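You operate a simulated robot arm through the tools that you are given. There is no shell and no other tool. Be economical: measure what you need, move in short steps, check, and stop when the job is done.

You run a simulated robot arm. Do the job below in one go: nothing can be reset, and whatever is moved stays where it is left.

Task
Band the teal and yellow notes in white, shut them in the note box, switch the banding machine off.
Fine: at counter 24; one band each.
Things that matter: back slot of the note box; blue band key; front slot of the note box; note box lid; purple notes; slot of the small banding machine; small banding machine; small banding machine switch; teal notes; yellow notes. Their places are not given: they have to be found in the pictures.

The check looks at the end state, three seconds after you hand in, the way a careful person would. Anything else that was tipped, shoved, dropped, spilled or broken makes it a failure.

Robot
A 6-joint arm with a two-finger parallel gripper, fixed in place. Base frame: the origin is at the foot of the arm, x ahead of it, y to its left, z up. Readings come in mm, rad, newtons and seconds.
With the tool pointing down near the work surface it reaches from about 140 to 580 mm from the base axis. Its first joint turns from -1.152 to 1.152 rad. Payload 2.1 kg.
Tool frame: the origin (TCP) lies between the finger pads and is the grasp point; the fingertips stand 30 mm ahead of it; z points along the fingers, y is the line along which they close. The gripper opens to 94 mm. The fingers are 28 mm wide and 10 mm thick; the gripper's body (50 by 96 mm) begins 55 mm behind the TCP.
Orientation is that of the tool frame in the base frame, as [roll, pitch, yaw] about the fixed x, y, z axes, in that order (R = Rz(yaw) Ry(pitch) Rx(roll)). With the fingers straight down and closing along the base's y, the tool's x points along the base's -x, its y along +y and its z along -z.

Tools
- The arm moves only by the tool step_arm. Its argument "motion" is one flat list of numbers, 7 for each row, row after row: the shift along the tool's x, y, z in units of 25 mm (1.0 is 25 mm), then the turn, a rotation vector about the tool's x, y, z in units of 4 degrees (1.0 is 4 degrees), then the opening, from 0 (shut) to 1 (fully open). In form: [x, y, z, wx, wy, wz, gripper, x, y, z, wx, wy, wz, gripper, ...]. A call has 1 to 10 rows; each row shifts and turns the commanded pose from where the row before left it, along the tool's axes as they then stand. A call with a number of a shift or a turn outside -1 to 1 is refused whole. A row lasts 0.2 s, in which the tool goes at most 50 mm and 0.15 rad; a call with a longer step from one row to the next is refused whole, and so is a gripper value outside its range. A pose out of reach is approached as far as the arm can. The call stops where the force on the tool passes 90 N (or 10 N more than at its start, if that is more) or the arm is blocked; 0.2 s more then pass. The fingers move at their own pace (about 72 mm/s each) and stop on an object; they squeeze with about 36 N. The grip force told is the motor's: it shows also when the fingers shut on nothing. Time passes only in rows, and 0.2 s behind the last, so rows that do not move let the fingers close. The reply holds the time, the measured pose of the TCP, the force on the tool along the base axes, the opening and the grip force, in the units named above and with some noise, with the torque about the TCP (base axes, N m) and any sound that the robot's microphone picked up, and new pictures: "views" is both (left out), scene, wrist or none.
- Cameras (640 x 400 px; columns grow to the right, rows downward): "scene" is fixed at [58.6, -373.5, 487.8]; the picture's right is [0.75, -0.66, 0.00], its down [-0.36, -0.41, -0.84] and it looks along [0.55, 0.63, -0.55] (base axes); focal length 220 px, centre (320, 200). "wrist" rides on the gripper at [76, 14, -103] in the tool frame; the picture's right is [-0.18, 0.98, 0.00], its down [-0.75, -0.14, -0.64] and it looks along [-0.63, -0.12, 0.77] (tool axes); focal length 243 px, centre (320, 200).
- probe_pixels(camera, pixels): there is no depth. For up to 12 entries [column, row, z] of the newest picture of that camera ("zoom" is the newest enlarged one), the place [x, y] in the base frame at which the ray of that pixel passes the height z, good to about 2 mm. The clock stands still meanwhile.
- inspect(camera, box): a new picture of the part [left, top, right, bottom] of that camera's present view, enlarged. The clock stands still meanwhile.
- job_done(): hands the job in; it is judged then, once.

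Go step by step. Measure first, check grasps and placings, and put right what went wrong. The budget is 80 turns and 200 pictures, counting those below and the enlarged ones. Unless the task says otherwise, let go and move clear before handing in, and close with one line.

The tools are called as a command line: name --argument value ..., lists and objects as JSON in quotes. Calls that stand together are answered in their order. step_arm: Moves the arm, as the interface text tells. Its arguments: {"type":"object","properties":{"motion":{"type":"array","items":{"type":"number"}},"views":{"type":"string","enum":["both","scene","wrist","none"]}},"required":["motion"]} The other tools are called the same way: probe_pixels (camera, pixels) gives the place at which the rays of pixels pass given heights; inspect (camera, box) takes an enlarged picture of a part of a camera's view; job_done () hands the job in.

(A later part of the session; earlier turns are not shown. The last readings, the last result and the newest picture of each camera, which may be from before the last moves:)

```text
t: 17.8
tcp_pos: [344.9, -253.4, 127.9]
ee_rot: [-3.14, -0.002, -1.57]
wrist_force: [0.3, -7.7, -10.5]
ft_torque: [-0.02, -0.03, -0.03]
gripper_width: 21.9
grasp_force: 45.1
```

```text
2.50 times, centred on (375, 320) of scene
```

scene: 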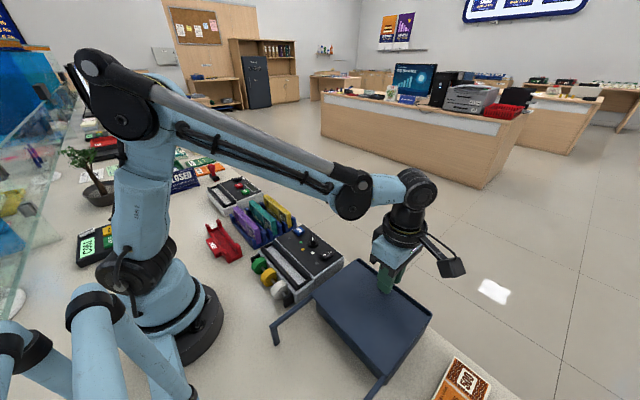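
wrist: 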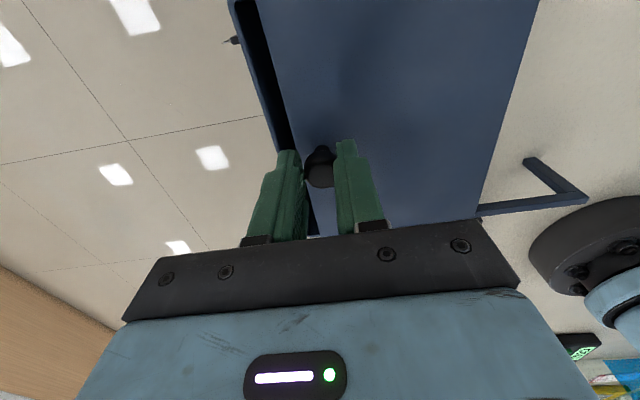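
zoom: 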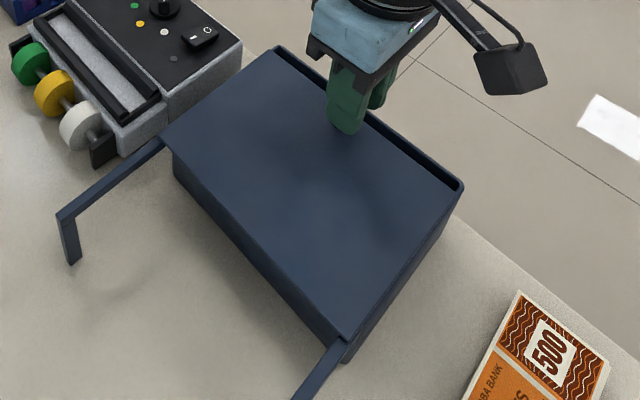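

It slides. Continuing about 95 mm, easing z up by 1 mm and y back.

step_arm --motion '[0.04, 0.38, -0.03, 0, 0, 0, 0.1, 0, 0.38, 0, 0, 0, 0, 0.1, 0, 0.38, 0, 0, 0, 0, 0.1, 0, 0.38, 0, 0, 0, 0, 0.1, 0, 0.38, 0, 0, 0, 0, 0.1]' --views "none"

step_arm --motion '[0, 0.38, 0, 0, 0, 0, 0.1, 0, 0.38, 0, 0, 0, 0, 0.1, 0, 0.38, 0, 0, 0, 0, 0.1, 0, 0.38, 0, 0, 0, 0, 0.1, 0, 0.3, 0, 0, 0, 0, 0.1]' --views "both"

inspect --camera "scene" --box '[250, 240, 450, 400]'

```text
t: 19.0
tcp_pos: [297.8, -253.5, 129.4]
ee_rot: [-3.139, 0.0, -1.571]
wrist_force: [1.3, 7.1, -17.7]
ft_torque: [0.15, -0.02, -0.01]
gripper_width: 21.2
grasp_force: 44.9
```

```text
t: 20.2
tcp_pos: [252.3, -254.1, 130.0]
ee_rot: [-3.14, 0.002, -1.569]
wrist_force: [1.1, 19.5, 50.5]
ft_torque: [1.0, -0.02, -0.01]
gripper_width: 21.2
grasp_force: 44.9
```

scene: 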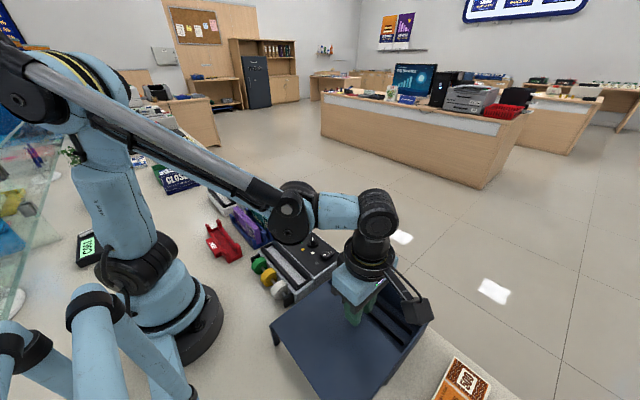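
wrist: 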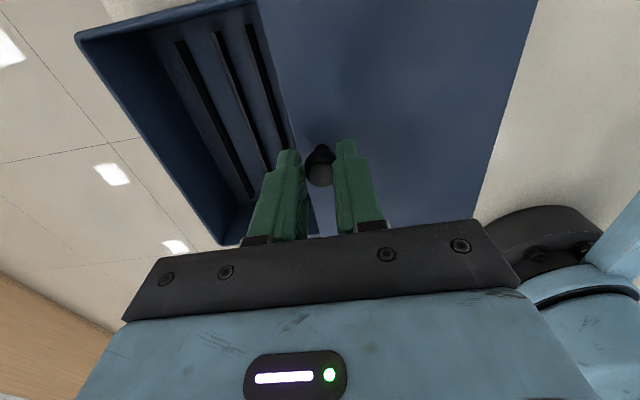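

```text
2.50 times, centred on (350, 320) of scene
```

zoom: 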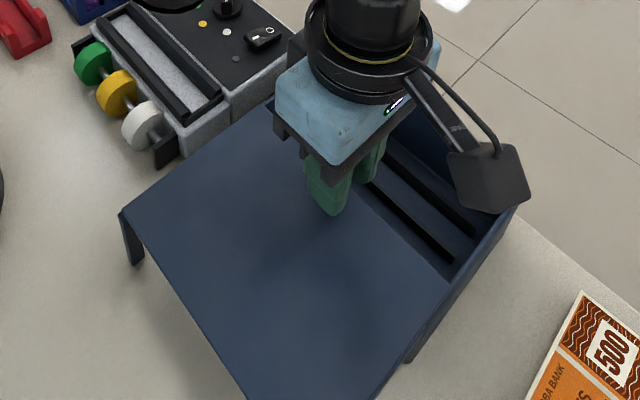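

The lid slid open; three ridges make two slots. I release and raise straight up, then measure slot positions versus the lid edge.

step_arm --motion '[0, 0, 0, 0, 0, 0, 0.3, 0, 0, 0, 0, 0, 0, 0.5, 0, 0, 0, 0, 0, 0, 0.6, 0, 0, -1, 0, 0, 0, 0.6, 0, 0, -1, 0, 0, 0, 0.6, 0, 0, -1, 0, 0, 0, 0.6, 1, 0, -0.5, 0, 0, 0, 0.6]' --views "both"

inspect --camera "wrist" --box '[120, 0, 440, 200]'

inspect --camera "scene" --box '[250, 240, 450, 400]'

```text
t: 21.8
tcp_pos: [251.2, -280.0, 218.2]
ee_rot: [-3.14, -0.002, -1.57]
wrist_force: [0.3, 0.4, -0.2]
ft_torque: [-0.01, 0.0, -0.01]
gripper_width: 56.5
grasp_force: 0.0
```

scene: 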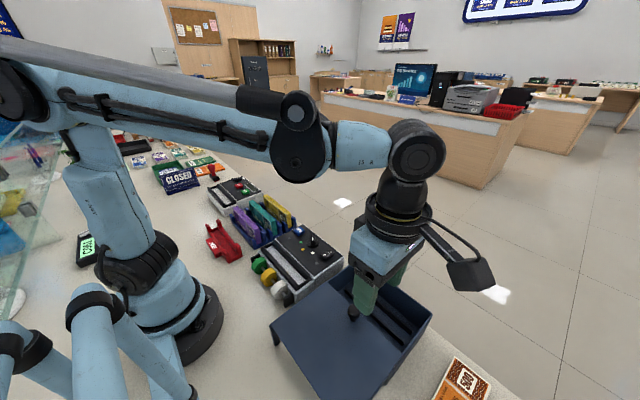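
wrist: 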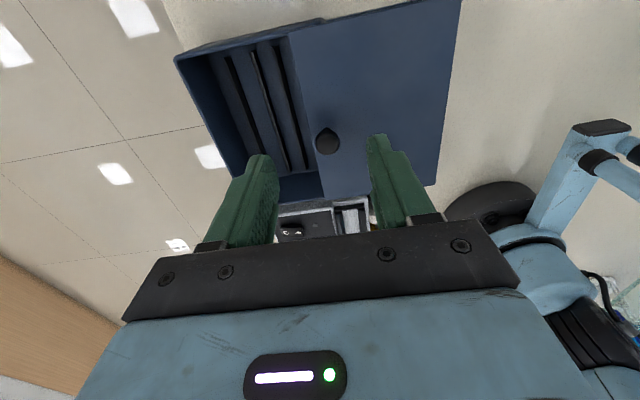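

```text
2.00 times, centred on (280, 100) of wrist
```

zoom: 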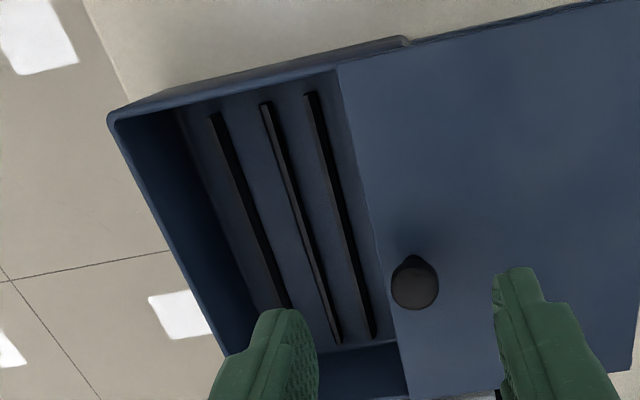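

```text
2.50 times, centred on (350, 320) of scene
```

zoom: 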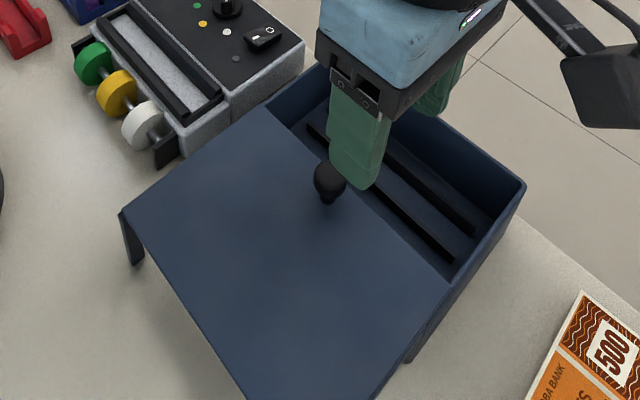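

Measuring the ridges at floor level and the lid edge.

probe_pixels --camera "wrist" --pixels '[[226.5, 58.5, 12], [253, 52, 12], [275, 47, 12], [263.5, 152.5, 12], [289, 171, 12], [306.5, 168.5, 12], [290, 35, 88], [320, 180, 88], [174, 58, 88], [329, 137, 115], [208, 55, 10], [230, 178, 88]]'

inspect --camera "wrist" --box '[200, 30, 320, 105]'

```text
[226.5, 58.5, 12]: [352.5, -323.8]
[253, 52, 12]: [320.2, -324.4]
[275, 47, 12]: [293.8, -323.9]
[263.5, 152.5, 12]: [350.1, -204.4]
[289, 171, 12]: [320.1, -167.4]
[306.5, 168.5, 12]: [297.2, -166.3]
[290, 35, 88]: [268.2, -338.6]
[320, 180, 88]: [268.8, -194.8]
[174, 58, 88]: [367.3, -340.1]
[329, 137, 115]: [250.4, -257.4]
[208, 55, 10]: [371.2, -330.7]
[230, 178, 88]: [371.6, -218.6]
```

```text
5.33 times, centred on (260, 68) of wrist
```

zoom: 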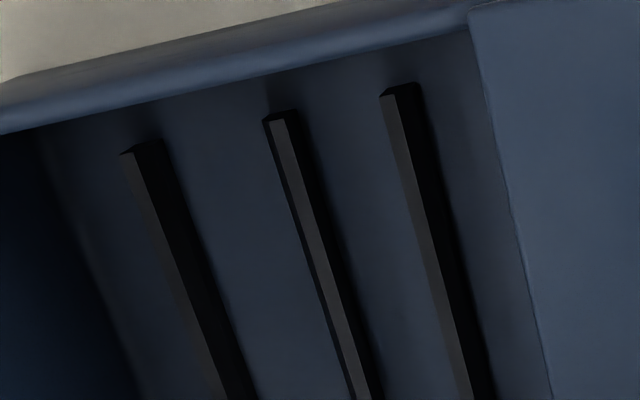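

The lid edge is at x≈268; ridges at x≈295, 320, 351. The knob would be close to the gripper body when filling the back slot, so I'll slide the lid about 9 mm further.

step_arm --motion '[-1, 0, 0.5, 0, 0, 0, 0.6, 0, 0, 1, 0, 0, 0, 0.6, 0, 0, 1, 0, 0, 0, 0.6, 0, 0, 1, 0, 0, 0, 0.6, 0, 0, 0.05, 0, 0, 0, 0.4, 0, 0, 0, 0, 0, 0, 0.2, 0, 0, 0, 0, 0, 0, 0.1, 0, 0, 0, 0, 0, 0, 0.1]' --views "none"

step_arm --motion '[0, 0.1, 0, 0, 0, 0, 0.1, 0, 0.1, 0, 0, 0, 0, 0.1, 0, 0.1, 0, 0, 0, 0, 0.1, 0, 0.08, 0, 0, 0, 0, 0.1]' --views "scene"

```text
t: 23.6
tcp_pos: [252.6, -255.7, 128.2]
ee_rot: [-3.14, 0.0, -1.571]
wrist_force: [0.5, -1.1, -13.1]
ft_torque: [-0.08, -0.05, -0.05]
gripper_width: 22.0
grasp_force: 44.9
```

```text
t: 24.6
tcp_pos: [242.2, -254.6, 128.9]
ee_rot: [-3.139, -0.002, -1.571]
wrist_force: [1.0, -4.9, 8.7]
ft_torque: [-0.22, -0.02, 0.01]
gripper_width: 21.7
grasp_force: 45.0
```

scene: 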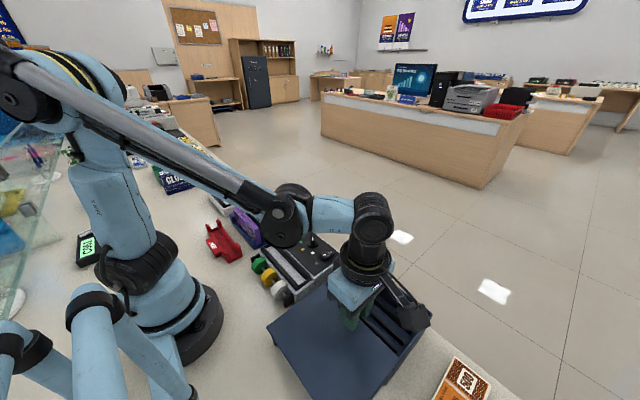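

The lid moved another 10 mm freely. Releasing, rising, and moving the camera over the slots for a square look.

step_arm --motion '[0, 0, 0, 0, 0, 0, 0.3, 0, 0, 0, 0, 0, 0, 0.5, 0, 0, 0, 0, 0, 0, 0.6, 0, 0, -1, 0, 0, 0, 0.6, 0, 0, -1, 0, 0, 0, 0.6, 0, -0.9, -1, 0, 0, 0, 0.6, 0.5, -0.95, -1, 0, 0, 0, 0.6, 0.5, -0.95, 0, 0, 0, 0, 0.6, 0.5, -0.9, 0, 0, 0, 0, 0.6]' --views "both"

inspect --camera "wrist" --box '[250, 30, 410, 130]'

```text
t: 26.6
tcp_pos: [336.2, -292.6, 229.1]
ee_rot: [-3.139, 0.001, -1.57]
wrist_force: [0.6, 0.2, 0.1]
ft_torque: [0.01, -0.01, 0.01]
gripper_width: 56.3
grasp_force: 0.0
```

scene: 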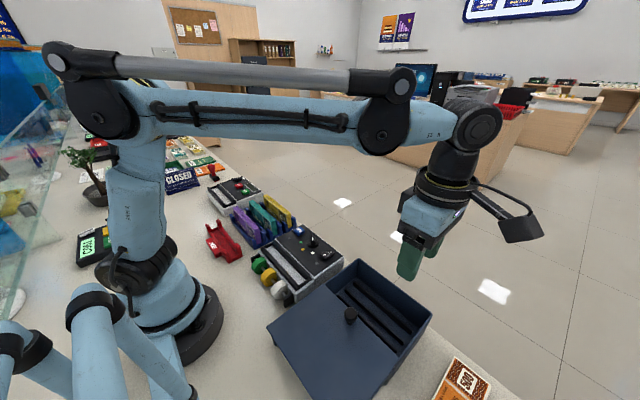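
wrist: 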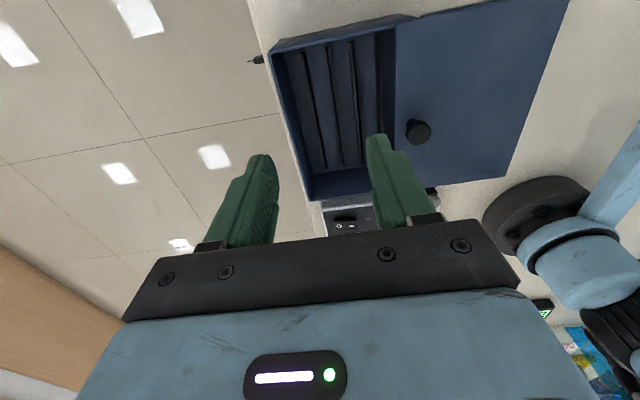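

```text
4.00 times, centred on (330, 80) of wrist
```

zoom: 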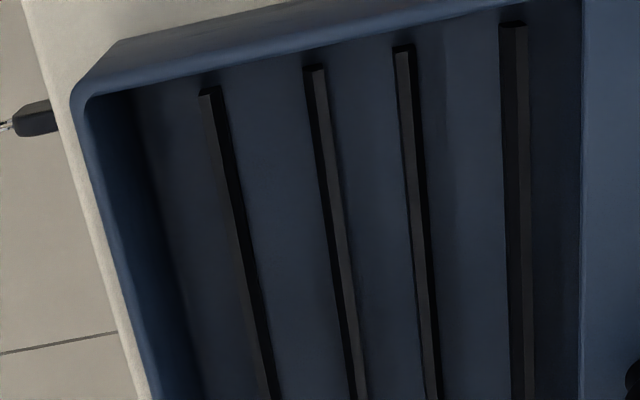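

There are actually four ridges; two slots: between ridges 1–2 and 3–4 (the last close to the lid edge). Probing them along one row.

probe_pixels --camera "wrist" --pixels '[[307, 80, 15], [310, 80, 15], [333, 80, 15], [336.2, 80, 15], [351.3, 80, 15], [355, 80, 15], [377.5, 80, 15], [382, 80, 15], [301, 53.5, 15], [380, 36, 15], [318, 163, 15], [395, 80, 88]]'

inspect --camera "wrist" --box '[270, 120, 400, 200]'

inspect --camera "scene" --box '[310, 250, 440, 370]'

```text
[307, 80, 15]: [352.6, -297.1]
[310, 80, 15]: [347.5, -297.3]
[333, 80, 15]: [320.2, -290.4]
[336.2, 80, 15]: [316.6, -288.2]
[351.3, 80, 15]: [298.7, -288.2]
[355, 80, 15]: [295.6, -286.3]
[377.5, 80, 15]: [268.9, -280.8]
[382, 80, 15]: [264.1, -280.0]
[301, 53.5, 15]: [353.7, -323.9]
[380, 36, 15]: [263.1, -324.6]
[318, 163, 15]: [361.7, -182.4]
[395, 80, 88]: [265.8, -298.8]
```

```text
4.92 times, centred on (335, 160) of wrist
```

zoom: 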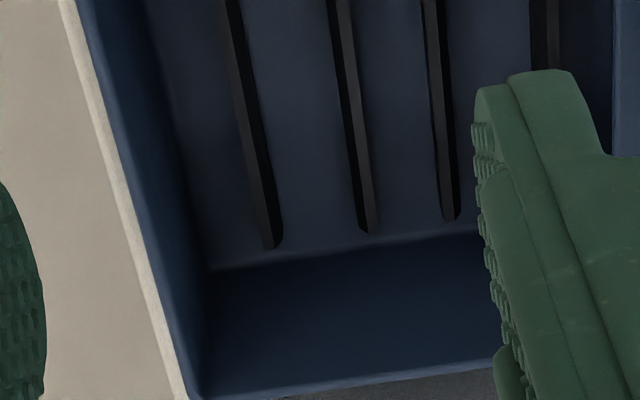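

```text
3.33 times, centred on (375, 310) of scene
```

zoom: 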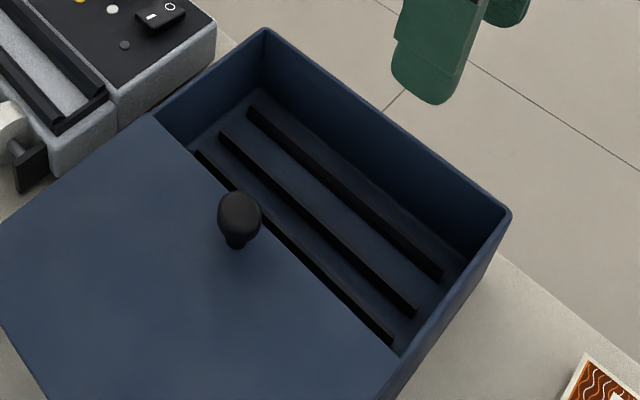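

Slot centres: A at x≈334, B at x≈282, both ~26 wide, y −324…−167. The lid edge (≈260) still crowds slot B, so I slide it ~25 mm further, watching force.

step_arm --motion '[-0.5, 0.95, 0, 0, 0, 0, 0.6, -0.5, 0.95, 0, 0, 0, 0, 0.6, -0.48, 0.95, 0.5, 0, 0, 0, 0.6, 0, 0.9, 1, 0, 0, 0, 0.6, 0, 0, 1, 0, 0, 0, 0.6, 0, 0, 1, 0, 0, 0, 0.6, 0, 0, 0.5, 0, 0, 0, 0.4, 0, 0, 0, 0, 0, 0, 0.2, 0, 0, 0, 0, 0, 0, 0.1, 0, 0, 0, 0, 0, 0, 0.1]' --views "wrist"

step_arm --motion '[0, 0.15, 0, 0, 0, 0, 0.1, 0, 0.15, 0, 0, 0, 0, 0.1, 0, 0.15, 0, 0, 0, 0, 0.1, 0, 0.15, 0, 0, 0, 0, 0.1, 0, 0.15, 0, 0, 0, 0, 0.1, 0, 0.15, 0, 0, 0, 0, 0.1, 0, 0.1, 0, 0, 0, 0, 0.1]' --views "scene"

```text
t: 28.8
tcp_pos: [242.7, -254.8, 126.8]
ee_rot: [-3.138, -0.001, -1.569]
wrist_force: [-0.5, -0.9, -3.6]
ft_torque: [0.03, 0.02, -0.01]
gripper_width: 22.1
grasp_force: 45.2
```

wrist: 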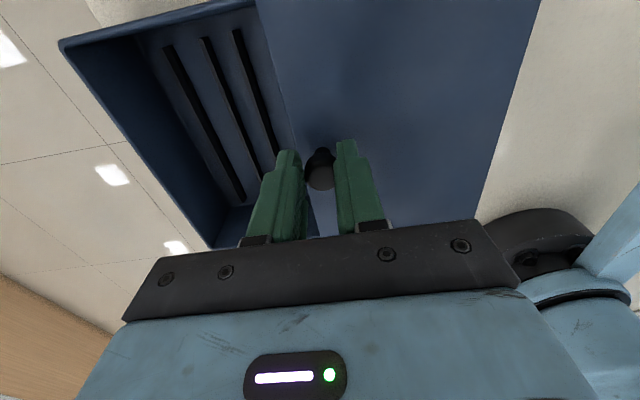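

```text
t: 29.9
tcp_pos: [236.2, -254.4, 130.2]
ee_rot: [-3.096, -0.004, -1.564]
wrist_force: [9.1, -0.3, -5.0]
ft_torque: [0.12, -0.32, -0.09]
gripper_width: 21.8
grasp_force: 44.6
stopped in row 5: the force on the tool passed its limit at 94 N (the readings are from after the stop); the commanded pose is now the measured one
```

scene: 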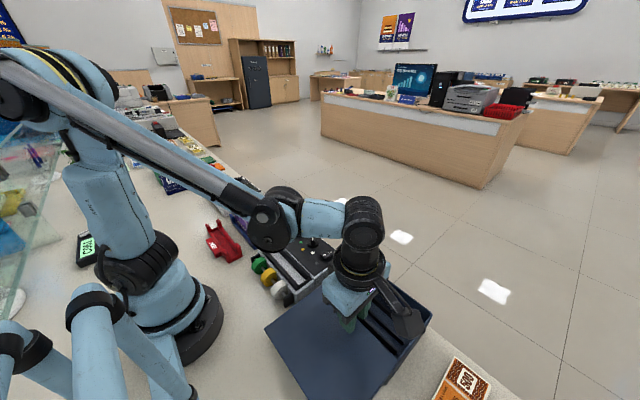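

The lid hit its end stop at knob x≈236 (edge ≈253), which is enough. Releasing, rising, and righting the slight tool tilt.

step_arm --motion '[0, 0, 0, 0, 0, 0, 0.3, 0, 0, 0, 0, 0, 0, 0.5, 0, 0, 0, 0, 0, 0, 0.6, 0, 0, -1, 0, 0, 0, 0.6, 0, 0, -1, 0, 0.64, 0, 0.6, 0, 0, -1, 0, 0, 0, 0.6, 0, 0, -1, 0, 0, -0.1, 0.6]' --views "both"

inspect --camera "scene" --box '[260, 240, 440, 400]'

```text
t: 31.5
tcp_pos: [230.9, -254.1, 228.5]
ee_rot: [-3.101, -0.047, -1.558]
wrist_force: [0.1, -1.2, 0.1]
ft_torque: [-0.03, -0.03, -0.03]
gripper_width: 56.4
grasp_force: 0.0
```

scene: 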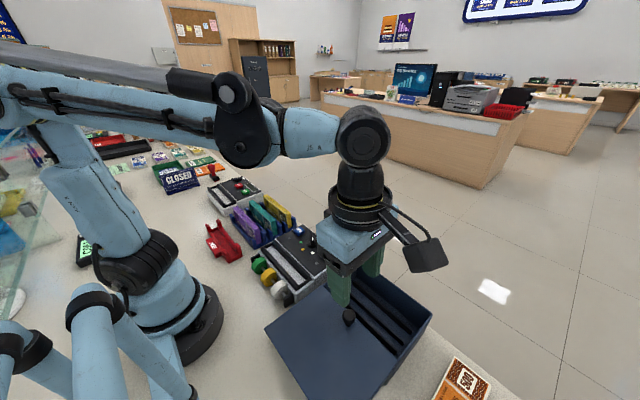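
wrist: 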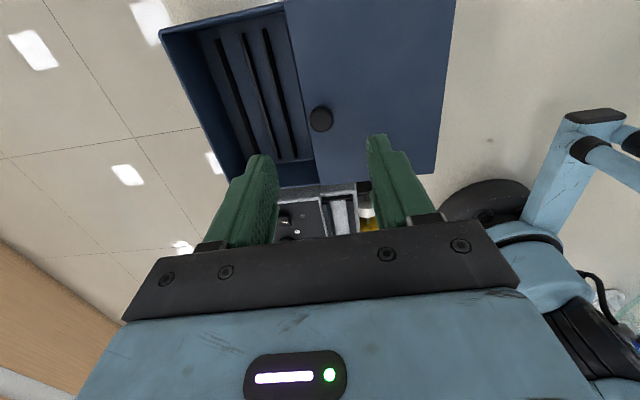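

```text
2.50 times, centred on (350, 320) of scene
```

zoom: 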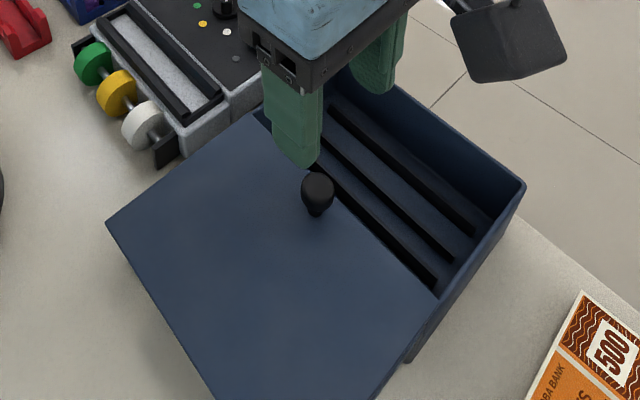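

Box hasn't shifted. I correct the tilt (tool x −0.58, y −0.67, z +0.19 units) and move above the power switch, closing the fingers.

step_arm --motion '[0, 0, 0, -0.58, -0.67, 0.19, 0.6, -1, 0, 0, 0, 0, 0, 0.5, -1, -0.5, 0, 0, 0, 0, 0.4, -1, -0.5, 0, 0, 0, 0, 0.3, -1, -0.5, 0, 0, 0, 0, 0.2, -1, -1, 0, 0, 0, 0, 0.1, -1, -1, 1, 0, 0, 0, 0, 0, 0, 1, 0, 0, 0, 0, 0, 0, 0, 0, 0, 0, 0]' --views "both"

inspect --camera "wrist" --box '[240, 60, 400, 220]'

```text
t: 33.5
tcp_pos: [318.3, -101.8, 177.9]
ee_rot: [-3.14, 0.0, -1.572]
wrist_force: [-0.7, -0.7, 0.9]
ft_torque: [0.0, 0.0, 0.02]
gripper_width: 0.0
grasp_force: 33.0
```

scene: 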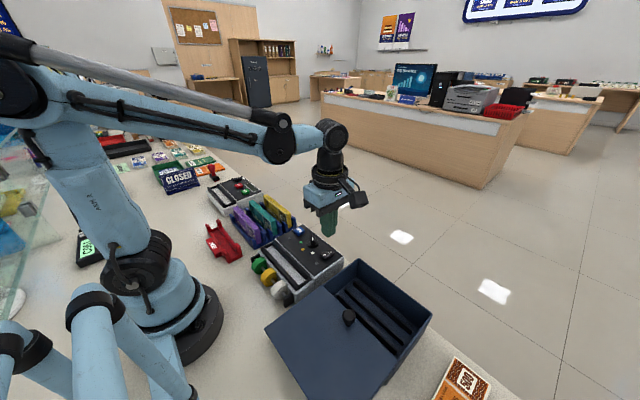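
wrist: 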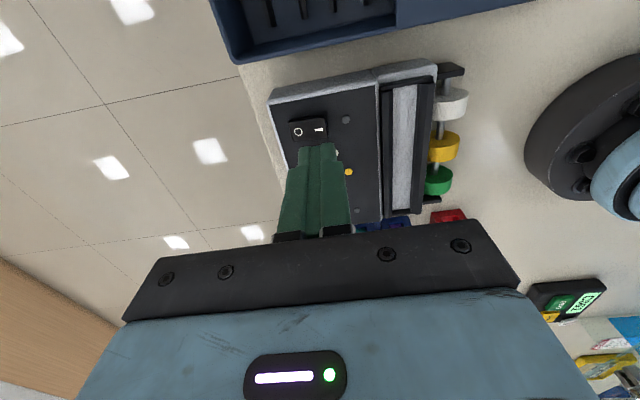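

```text
2.50 times, centred on (320, 140) of wrist
```

zoom: 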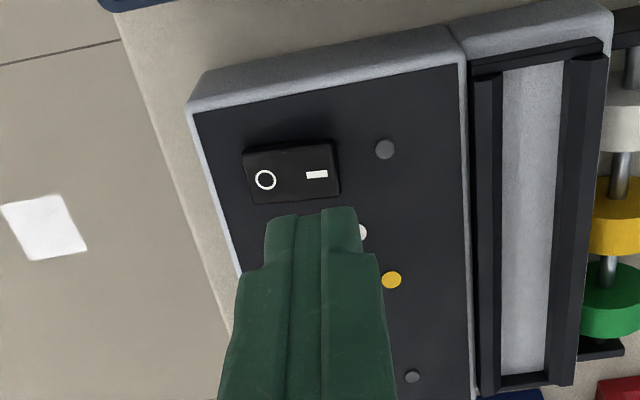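

Locating the rocker's I half.

probe_pixels --camera "wrist" --pixels '[[318.8, 130, 60], [298, 132, 60], [328, 130, 60], [290, 133, 60], [346, 119.5, 50]]'

```text
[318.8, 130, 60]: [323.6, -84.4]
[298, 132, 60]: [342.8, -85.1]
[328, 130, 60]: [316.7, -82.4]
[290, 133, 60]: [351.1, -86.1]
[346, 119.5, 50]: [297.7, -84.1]
```

Rocker I half at (323,−85). Pressing down there with closed fingers, slowly at the end.

step_arm --motion '[-0.68, 0, 0, 0, 0, 0, 0, 0, 0, 1, 0, 0, 0, 0, 0, 0, 1, 0, 0, 0, 0, 0, 0, 0.8, 0, 0, 0, 0, 0, 0, 0.4, 0, 0, 0, 0, 0, 0, 0.1, 0, 0, 0, 0, 0, 0, 0.1, 0, 0, 0, 0, 0, 0, 0.1, 0, 0, 0, 0]' --views "scene"

inspect --camera "scene" --box '[265, 205, 365, 285]'

```text
t: 35.3
tcp_pos: [318.2, -86.2, 90.8]
ee_rot: [-3.14, 0.0, -1.57]
wrist_force: [-2.1, -1.3, 10.3]
ft_torque: [-0.02, -0.01, 0.01]
gripper_width: 0.1
grasp_force: 32.5
```

scene: 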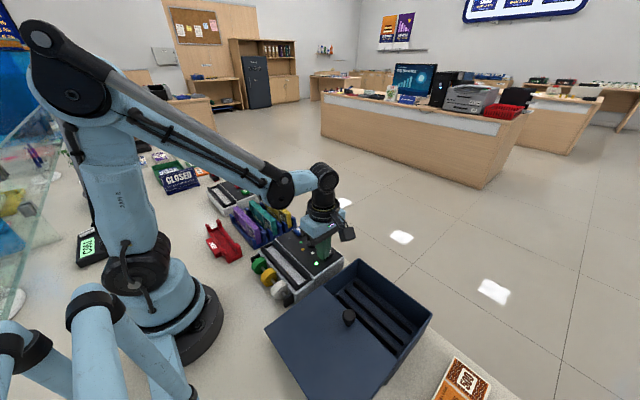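

```text
5.00 times, centred on (315, 245) of scene
```

zoom: 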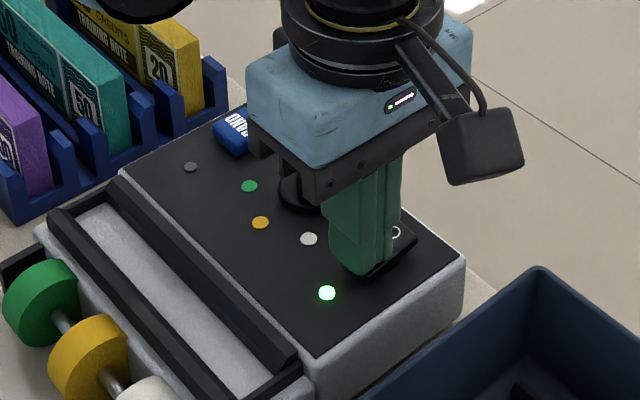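

The power lamp is lit green. Rising and moving over the teal notes at (294.5,188).

step_arm --motion '[0, 0, -1, 0, 0, 0, 0, 0, 0, -1, 0, 0, 0, 0, 0, 0, -1, 0, 0, 0, 0, 0, 0, -1, 0, 0, 0, 0, -1, 0, 0, 0, 0, 0, 0.1, -1, 0, 0, 0, 0, 0, 0.2, -1, 0, 0, 0, 0, 0, 0.3, -1, 0, 0, 0, 0, 0, 0.36, -1, 0, 0, 0, 0, 0, 0.36, -1, 0, 0, 0, 0, 0, 0.36]' --views "none"

step_arm --motion '[-1, 0.95, 0, 0, 0, 0, 0.36, -1, 0, 0, 0, 0, 0, 0.36, -1, 0, 0, 0, 0, 0, 0.36, -1, 0, 0, 0, 0, 0, 0.36, -0.96, 0, 0, 0, 0, 0, 0.36, 0, 0, 1, 0, 0, 0, 0.36, 0, 0, 0.8, 0, 0, 0, 0.36]' --views "both"

inspect --camera "wrist" --box '[240, 60, 400, 220]'

```text
t: 37.5
tcp_pos: [318.4, 64.6, 191.8]
ee_rot: [-3.141, 0.0, -1.57]
wrist_force: [-0.5, 0.7, 1.0]
ft_torque: [0.0, -0.06, 0.04]
gripper_width: 33.8
grasp_force: 0.1
```

```text
t: 39.1
tcp_pos: [295.0, 188.7, 146.9]
ee_rot: [-3.141, 0.001, -1.572]
wrist_force: [-1.1, -1.2, -0.7]
ft_torque: [0.0, 0.01, 0.02]
gripper_width: 33.7
grasp_force: 0.0
```

scene: 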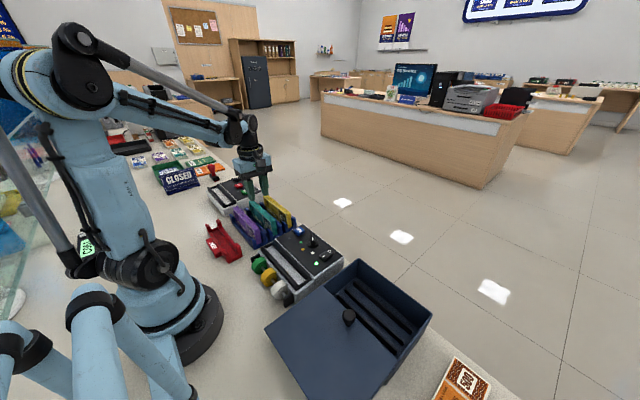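
wrist: 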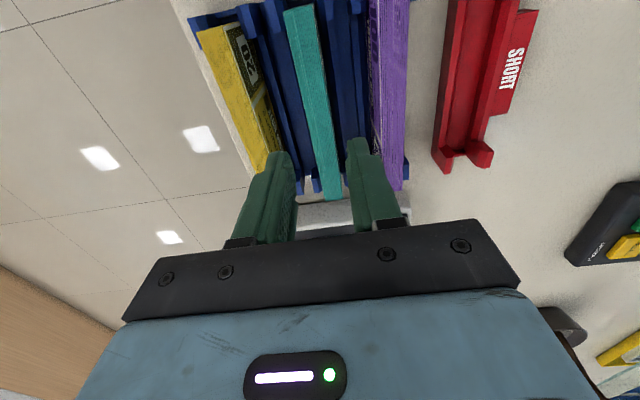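

```text
2.50 times, centred on (320, 140) of wrist
```

zoom: 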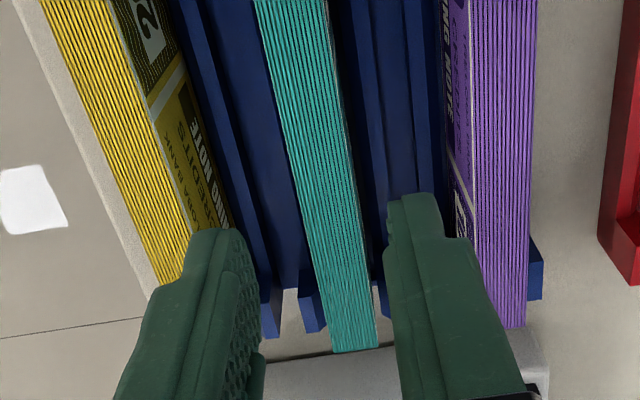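

Fingers straddle the teal notes. Descending 75 mm to TCP z≈72 and closing gently.

step_arm --motion '[0, 0, 1, 0, 0, 0, 0.36, 0, 0, 1, 0, 0, 0, 0.36, 0, 0, 0.7, 0, 0, 0, 0.36, 0, 0, 0.3, 0, 0, 0, 0.36, 0, 0, 0, 0, 0, 0, 0.36]' --views "wrist"

inspect --camera "wrist" --box '[240, 60, 400, 240]'

```text
t: 40.3
tcp_pos: [295.3, 188.1, 70.1]
ee_rot: [-3.141, -0.002, -1.57]
wrist_force: [0.6, 0.1, -0.5]
ft_torque: [0.01, 0.01, 0.03]
gripper_width: 33.6
grasp_force: 0.1
```

wrist: 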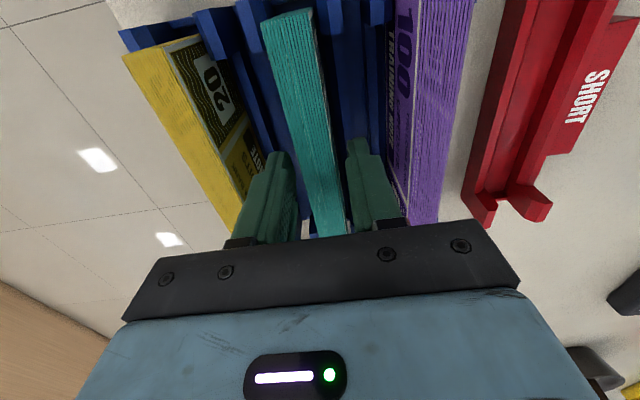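

```text
2.22 times, centred on (320, 150) of wrist
```

zoom: 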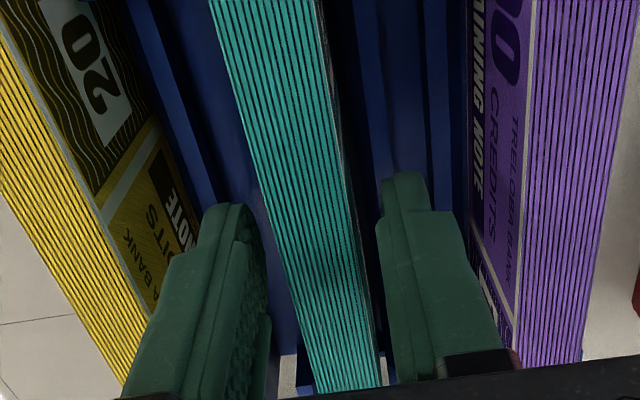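

The note sits ~2.5 mm nearer the −x finger; shifting and closing, then lifting a bit.

step_arm --motion '[0, 0.1, 0, 0, 0, 0, 0.34, 0, 0, 0, 0, 0, 0, 0.25, 0, 0, 0, 0, 0, 0, 0.15, 0, 0, 0, 0, 0, 0, 0.08, 0, 0, 0, 0, 0, 0, 0.08, 0, 0, -0.4, 0, 0, 0, 0.08, 0, 0, -1, 0, 0, 0, 0.08, 0, 0, -1, 0, 0, 0, 0.08, 0, 0, -1, 0, 0, 0, 0.08]' --views "both"

inspect --camera "wrist" --box '[200, 0, 440, 240]'

inspect --camera "scene" --box '[200, 130, 340, 260]'

```text
t: 42.3
tcp_pos: [293.0, 188.3, 155.0]
ee_rot: [-3.141, 0.0, -1.571]
wrist_force: [1.0, 0.2, -1.6]
ft_torque: [0.0, 0.01, 0.0]
gripper_width: 17.1
grasp_force: 35.8
```

scene: 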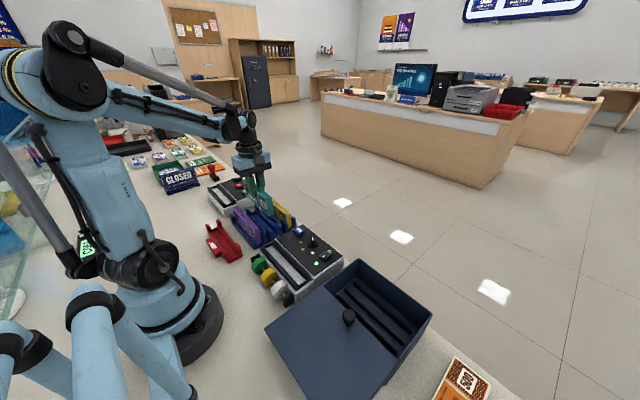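
wrist: 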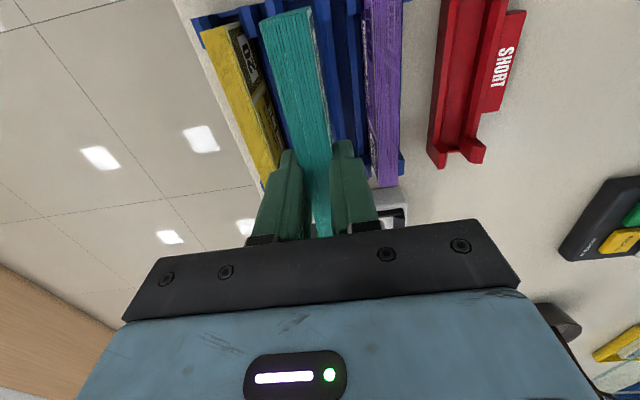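

```text
1.67 times, centred on (320, 120) of wrist
```

zoom: 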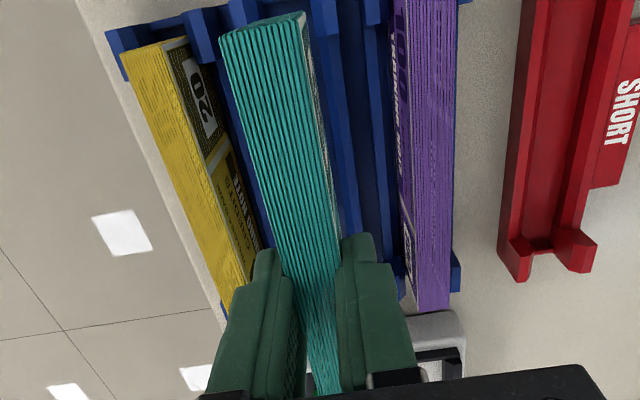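

```text
3.08 times, centred on (270, 195) of scene
```

zoom: 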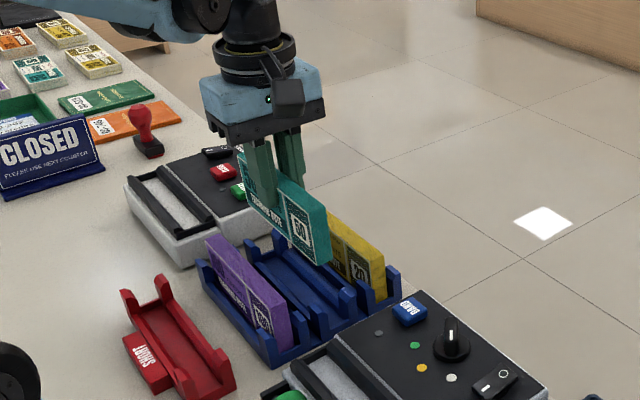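

Teal notes are held (17.1 mm). Carrying them above the machine slot centre (240.5,−22).

step_arm --motion '[1, 0.3, 0, 0, 0, 0, 0.08, 1, 0.3, 0, 0, 0, 0, 0.08, 1, 0.3, 0, 0, 0, 0, 0.08, 1, 0.3, 0, 0, 0, 0, 0.08, 1, 0.3, 0, 0, 0, 0, 0.08, 1, 0.3, 0, 0, 0, 0, 0.08, 1, 0.3, 0, 0, 0, 0, 0.08, 1, 0, 0, 0, 0, 0, 0.08, 0.41, 0, 0, 0, 0, 0, 0.08, 0, 0, 0.5, 0, 0, 0, 0.08]' --views "both"

inspect --camera "wrist" --box '[220, 0, 420, 240]'

inspect --camera "scene" --box '[230, 190, 350, 310]'

```text
t: 44.5
tcp_pos: [240.1, -21.5, 144.4]
ee_rot: [-3.14, -0.001, -1.572]
wrist_force: [-0.3, 0.1, -1.7]
ft_torque: [0.01, 0.0, 0.01]
gripper_width: 17.3
grasp_force: 36.1
```

scene: 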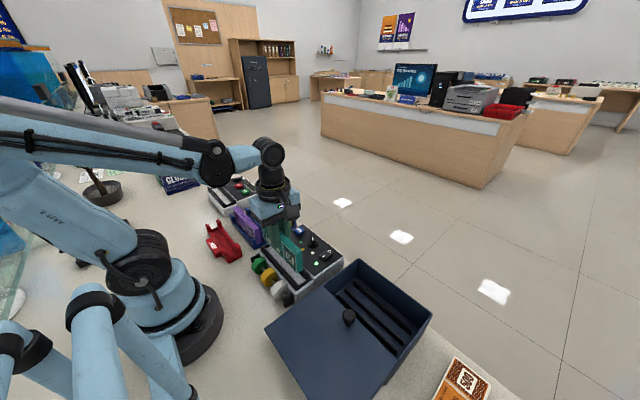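
wrist: 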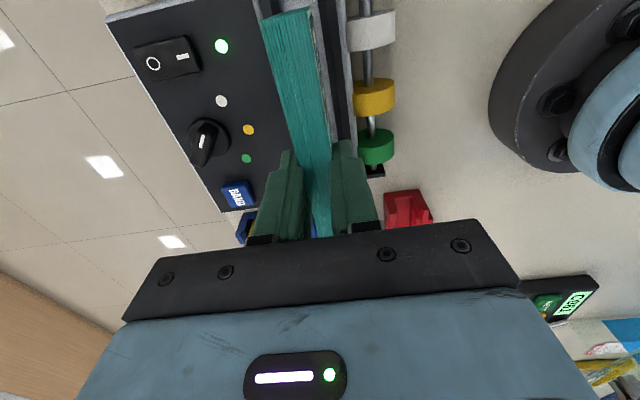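

```text
1.67 times, centred on (320, 120) of wrist
```

zoom: 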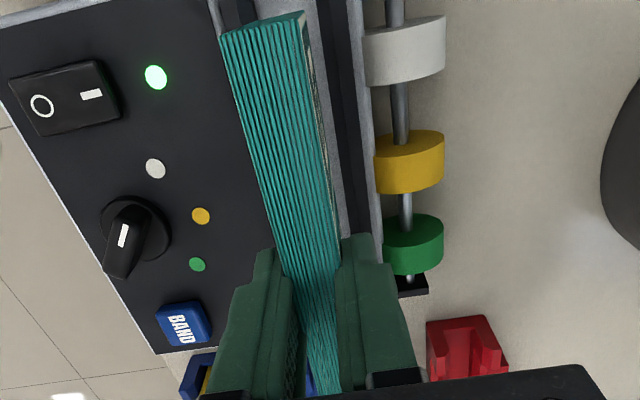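

```text
3.33 times, centred on (290, 250) of scene
```

zoom: 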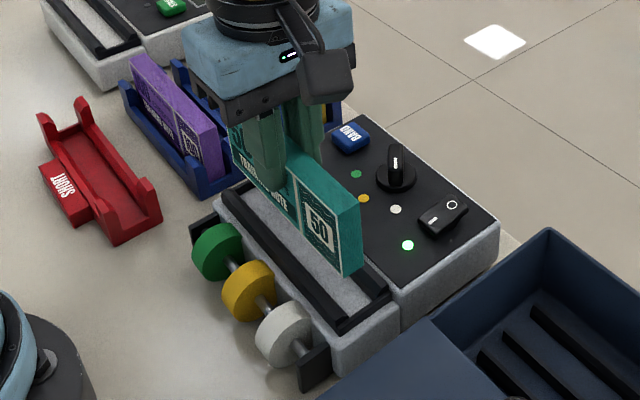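

Alignment looks right. Lowering ~26 mm and then slowly, to check entry.

step_arm --motion '[0, 0, 0.5, 0, 0, 0, 0.08, 0, 0, 0.5, 0, 0, 0, 0.08, 0, 0, 0.1, 0, 0, 0, 0.08]' --views "both"

inspect --camera "scene" --box '[240, 210, 320, 310]'

inspect --camera "wrist" --box '[220, 0, 420, 125]'

```text
t: 45.3
tcp_pos: [240.2, -22.6, 115.4]
ee_rot: [-3.141, -0.001, -1.572]
wrist_force: [0.7, 0.6, -1.0]
ft_torque: [-0.02, -0.03, 0.01]
gripper_width: 17.3
grasp_force: 35.9
```

scene: 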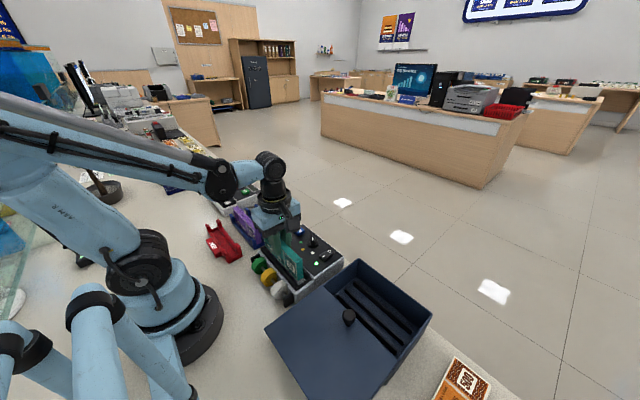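
wrist: 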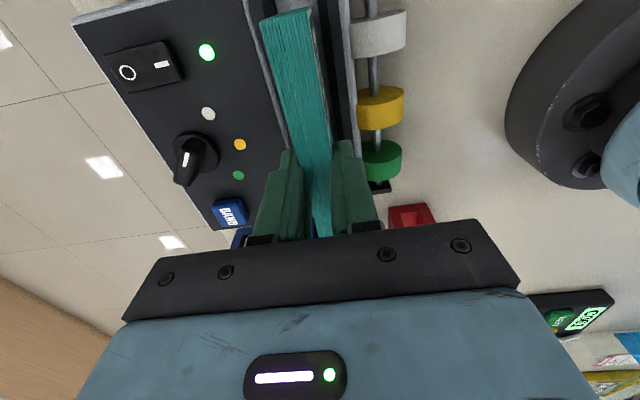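

```text
4.00 times, centred on (280, 260) of scene
```

zoom: 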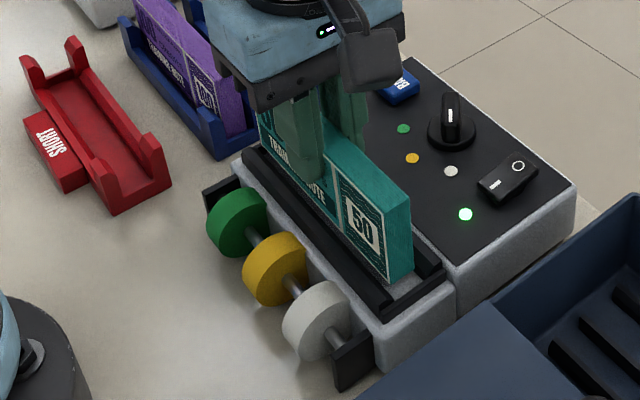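

```text
3.20 times, centred on (320, 62) of wrist
```

zoom: 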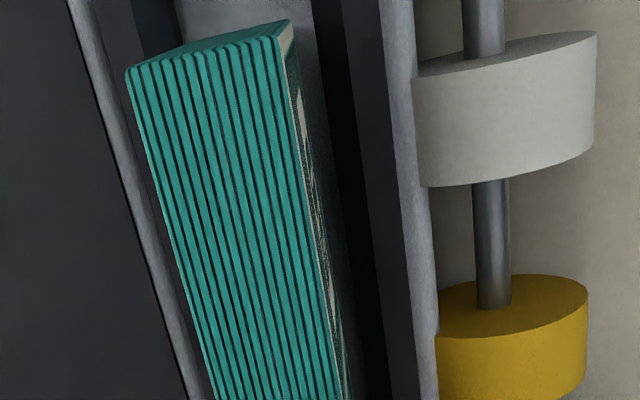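

The notes are over the channel with room at the end. Lowering in 2 mm steps.

step_arm --motion '[0, 0, 0.08, 0, 0, 0, 0.08, 0, 0, 0.08, 0, 0, 0, 0.08, 0, 0, 0.08, 0, 0, 0, 0.08]' --views "none"

step_arm --motion '[0, 0, 0.08, 0, 0, 0, 0.08, 0, 0, 0, 0, 0, 0, 0.08]' --views "none"

step_arm --motion '[0, 0, 0.08, 0, 0, 0, 0.08, 0, 0, 0, 0, 0, 0, 0.08]' --views "both"

```text
t: 46.1
tcp_pos: [241.8, -22.9, 110.8]
ee_rot: [-3.139, -0.002, -1.571]
wrist_force: [-4.9, -8.1, 65.9]
ft_torque: [0.56, 0.27, -0.09]
gripper_width: 17.6
grasp_force: 36.3
```

```text
t: 46.5
tcp_pos: [240.3, -22.4, 110.3]
ee_rot: [3.141, -0.002, -1.572]
wrist_force: [-3.6, -0.6, 21.0]
ft_torque: [0.4, 0.14, 0.08]
gripper_width: 17.7
grasp_force: 36.3
stopped in row 1: the force on the tool passed its limit at 99 N (the readings are from after the stop); the commanded pose is now the measured one
```

```text
t: 47.0
tcp_pos: [242.2, -22.1, 110.2]
ee_rot: [3.134, -0.002, -1.57]
wrist_force: [-3.6, 0.4, 19.3]
ft_torque: [0.24, 0.01, 0.07]
gripper_width: 17.8
grasp_force: 36.2
stopped in row 2: the force on the tool passed its limit at 97 N (the readings are from after the stop); the commanded pose is now the measured one
```

scene: 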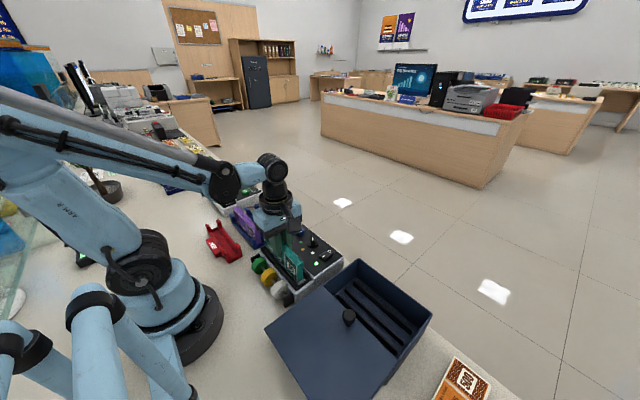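
wrist: 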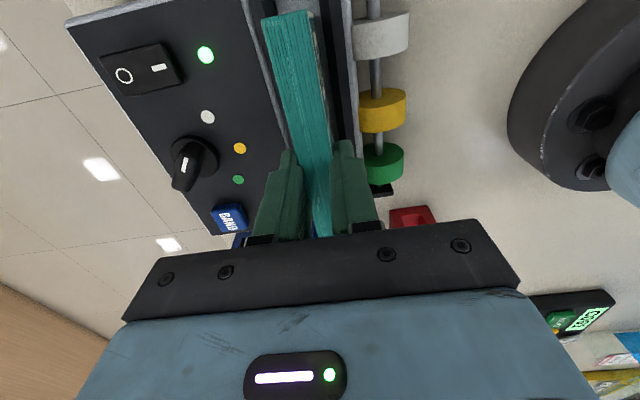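

Firm contact at TCP z≈110.5 (note bottom ≈ 44). Checking whether that's the floor or an edge.

inspect --camera "scene" --box '[250, 220, 330, 300]'

inspect --camera "wrist" --box '[220, 0, 400, 112]'

inspect --camera "wrist" --box '[200, 150, 420, 250]'

```text
5.00 times, centred on (290, 260) of scene
```

zoom: 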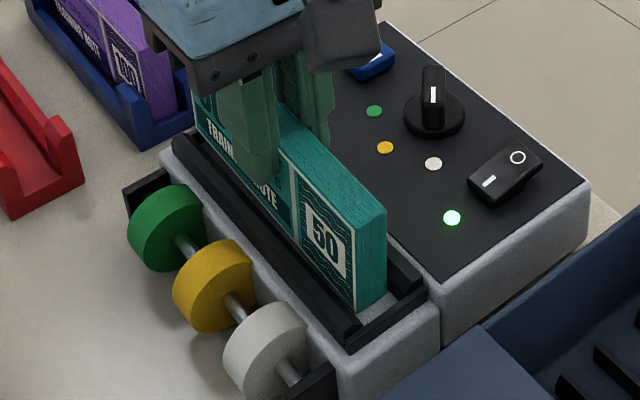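

```text
3.56 times, centred on (310, 56) of wrist
```

zoom: 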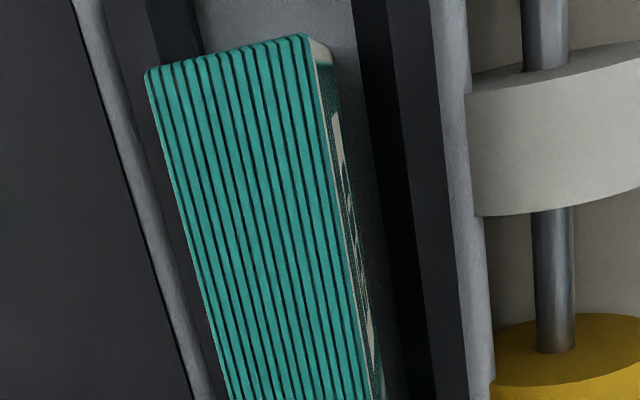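

```text
2.91 times, centred on (310, 200) of wrist
```

zoom: 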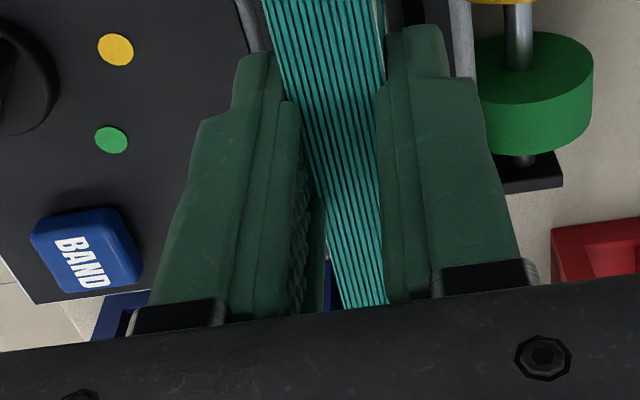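

A gap of ~10 mm shows at the −y end and the torque (+x) says the +y end is sitting on the end wall. Lifting 6 mm, shifting 4 mm toward −y, and lowering again.

step_arm --motion '[0, 0, -0.25, 0.1, 0, 0, 0.08, 0.16, 0.04, 0, 0, 0, 0, 0.08, 0, 0, 0, 0, 0, 0, 0.08, 0, 0, 0.15, 0, 0, 0, 0.08, 0, 0, 0.1, 0, 0, 0, 0.08, 0, 0, 0.06, 0, 0, 0, 0.08, 0, 0, 0.06, 0, 0, 0, 0.08]' --views "wrist"

inspect --camera "scene" --box '[250, 220, 330, 300]'

```text
t: 48.5
tcp_pos: [241.2, -27.1, 107.1]
ee_rot: [-3.139, -0.002, -1.571]
wrist_force: [0.1, 7.7, 17.8]
ft_torque: [-0.83, -0.05, 0.05]
gripper_width: 17.8
grasp_force: 35.6
```

wrist: 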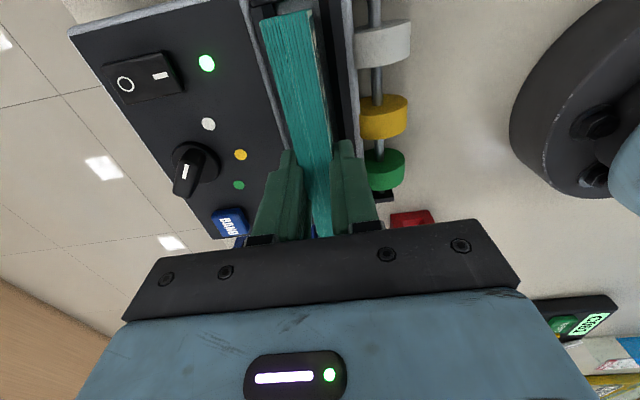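

```text
5.00 times, centred on (290, 260) of scene
```

zoom: 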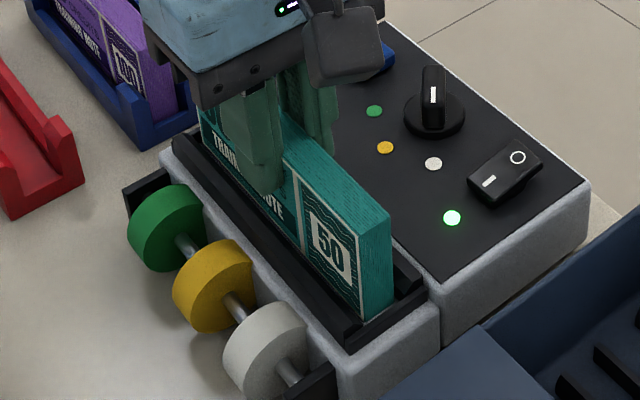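

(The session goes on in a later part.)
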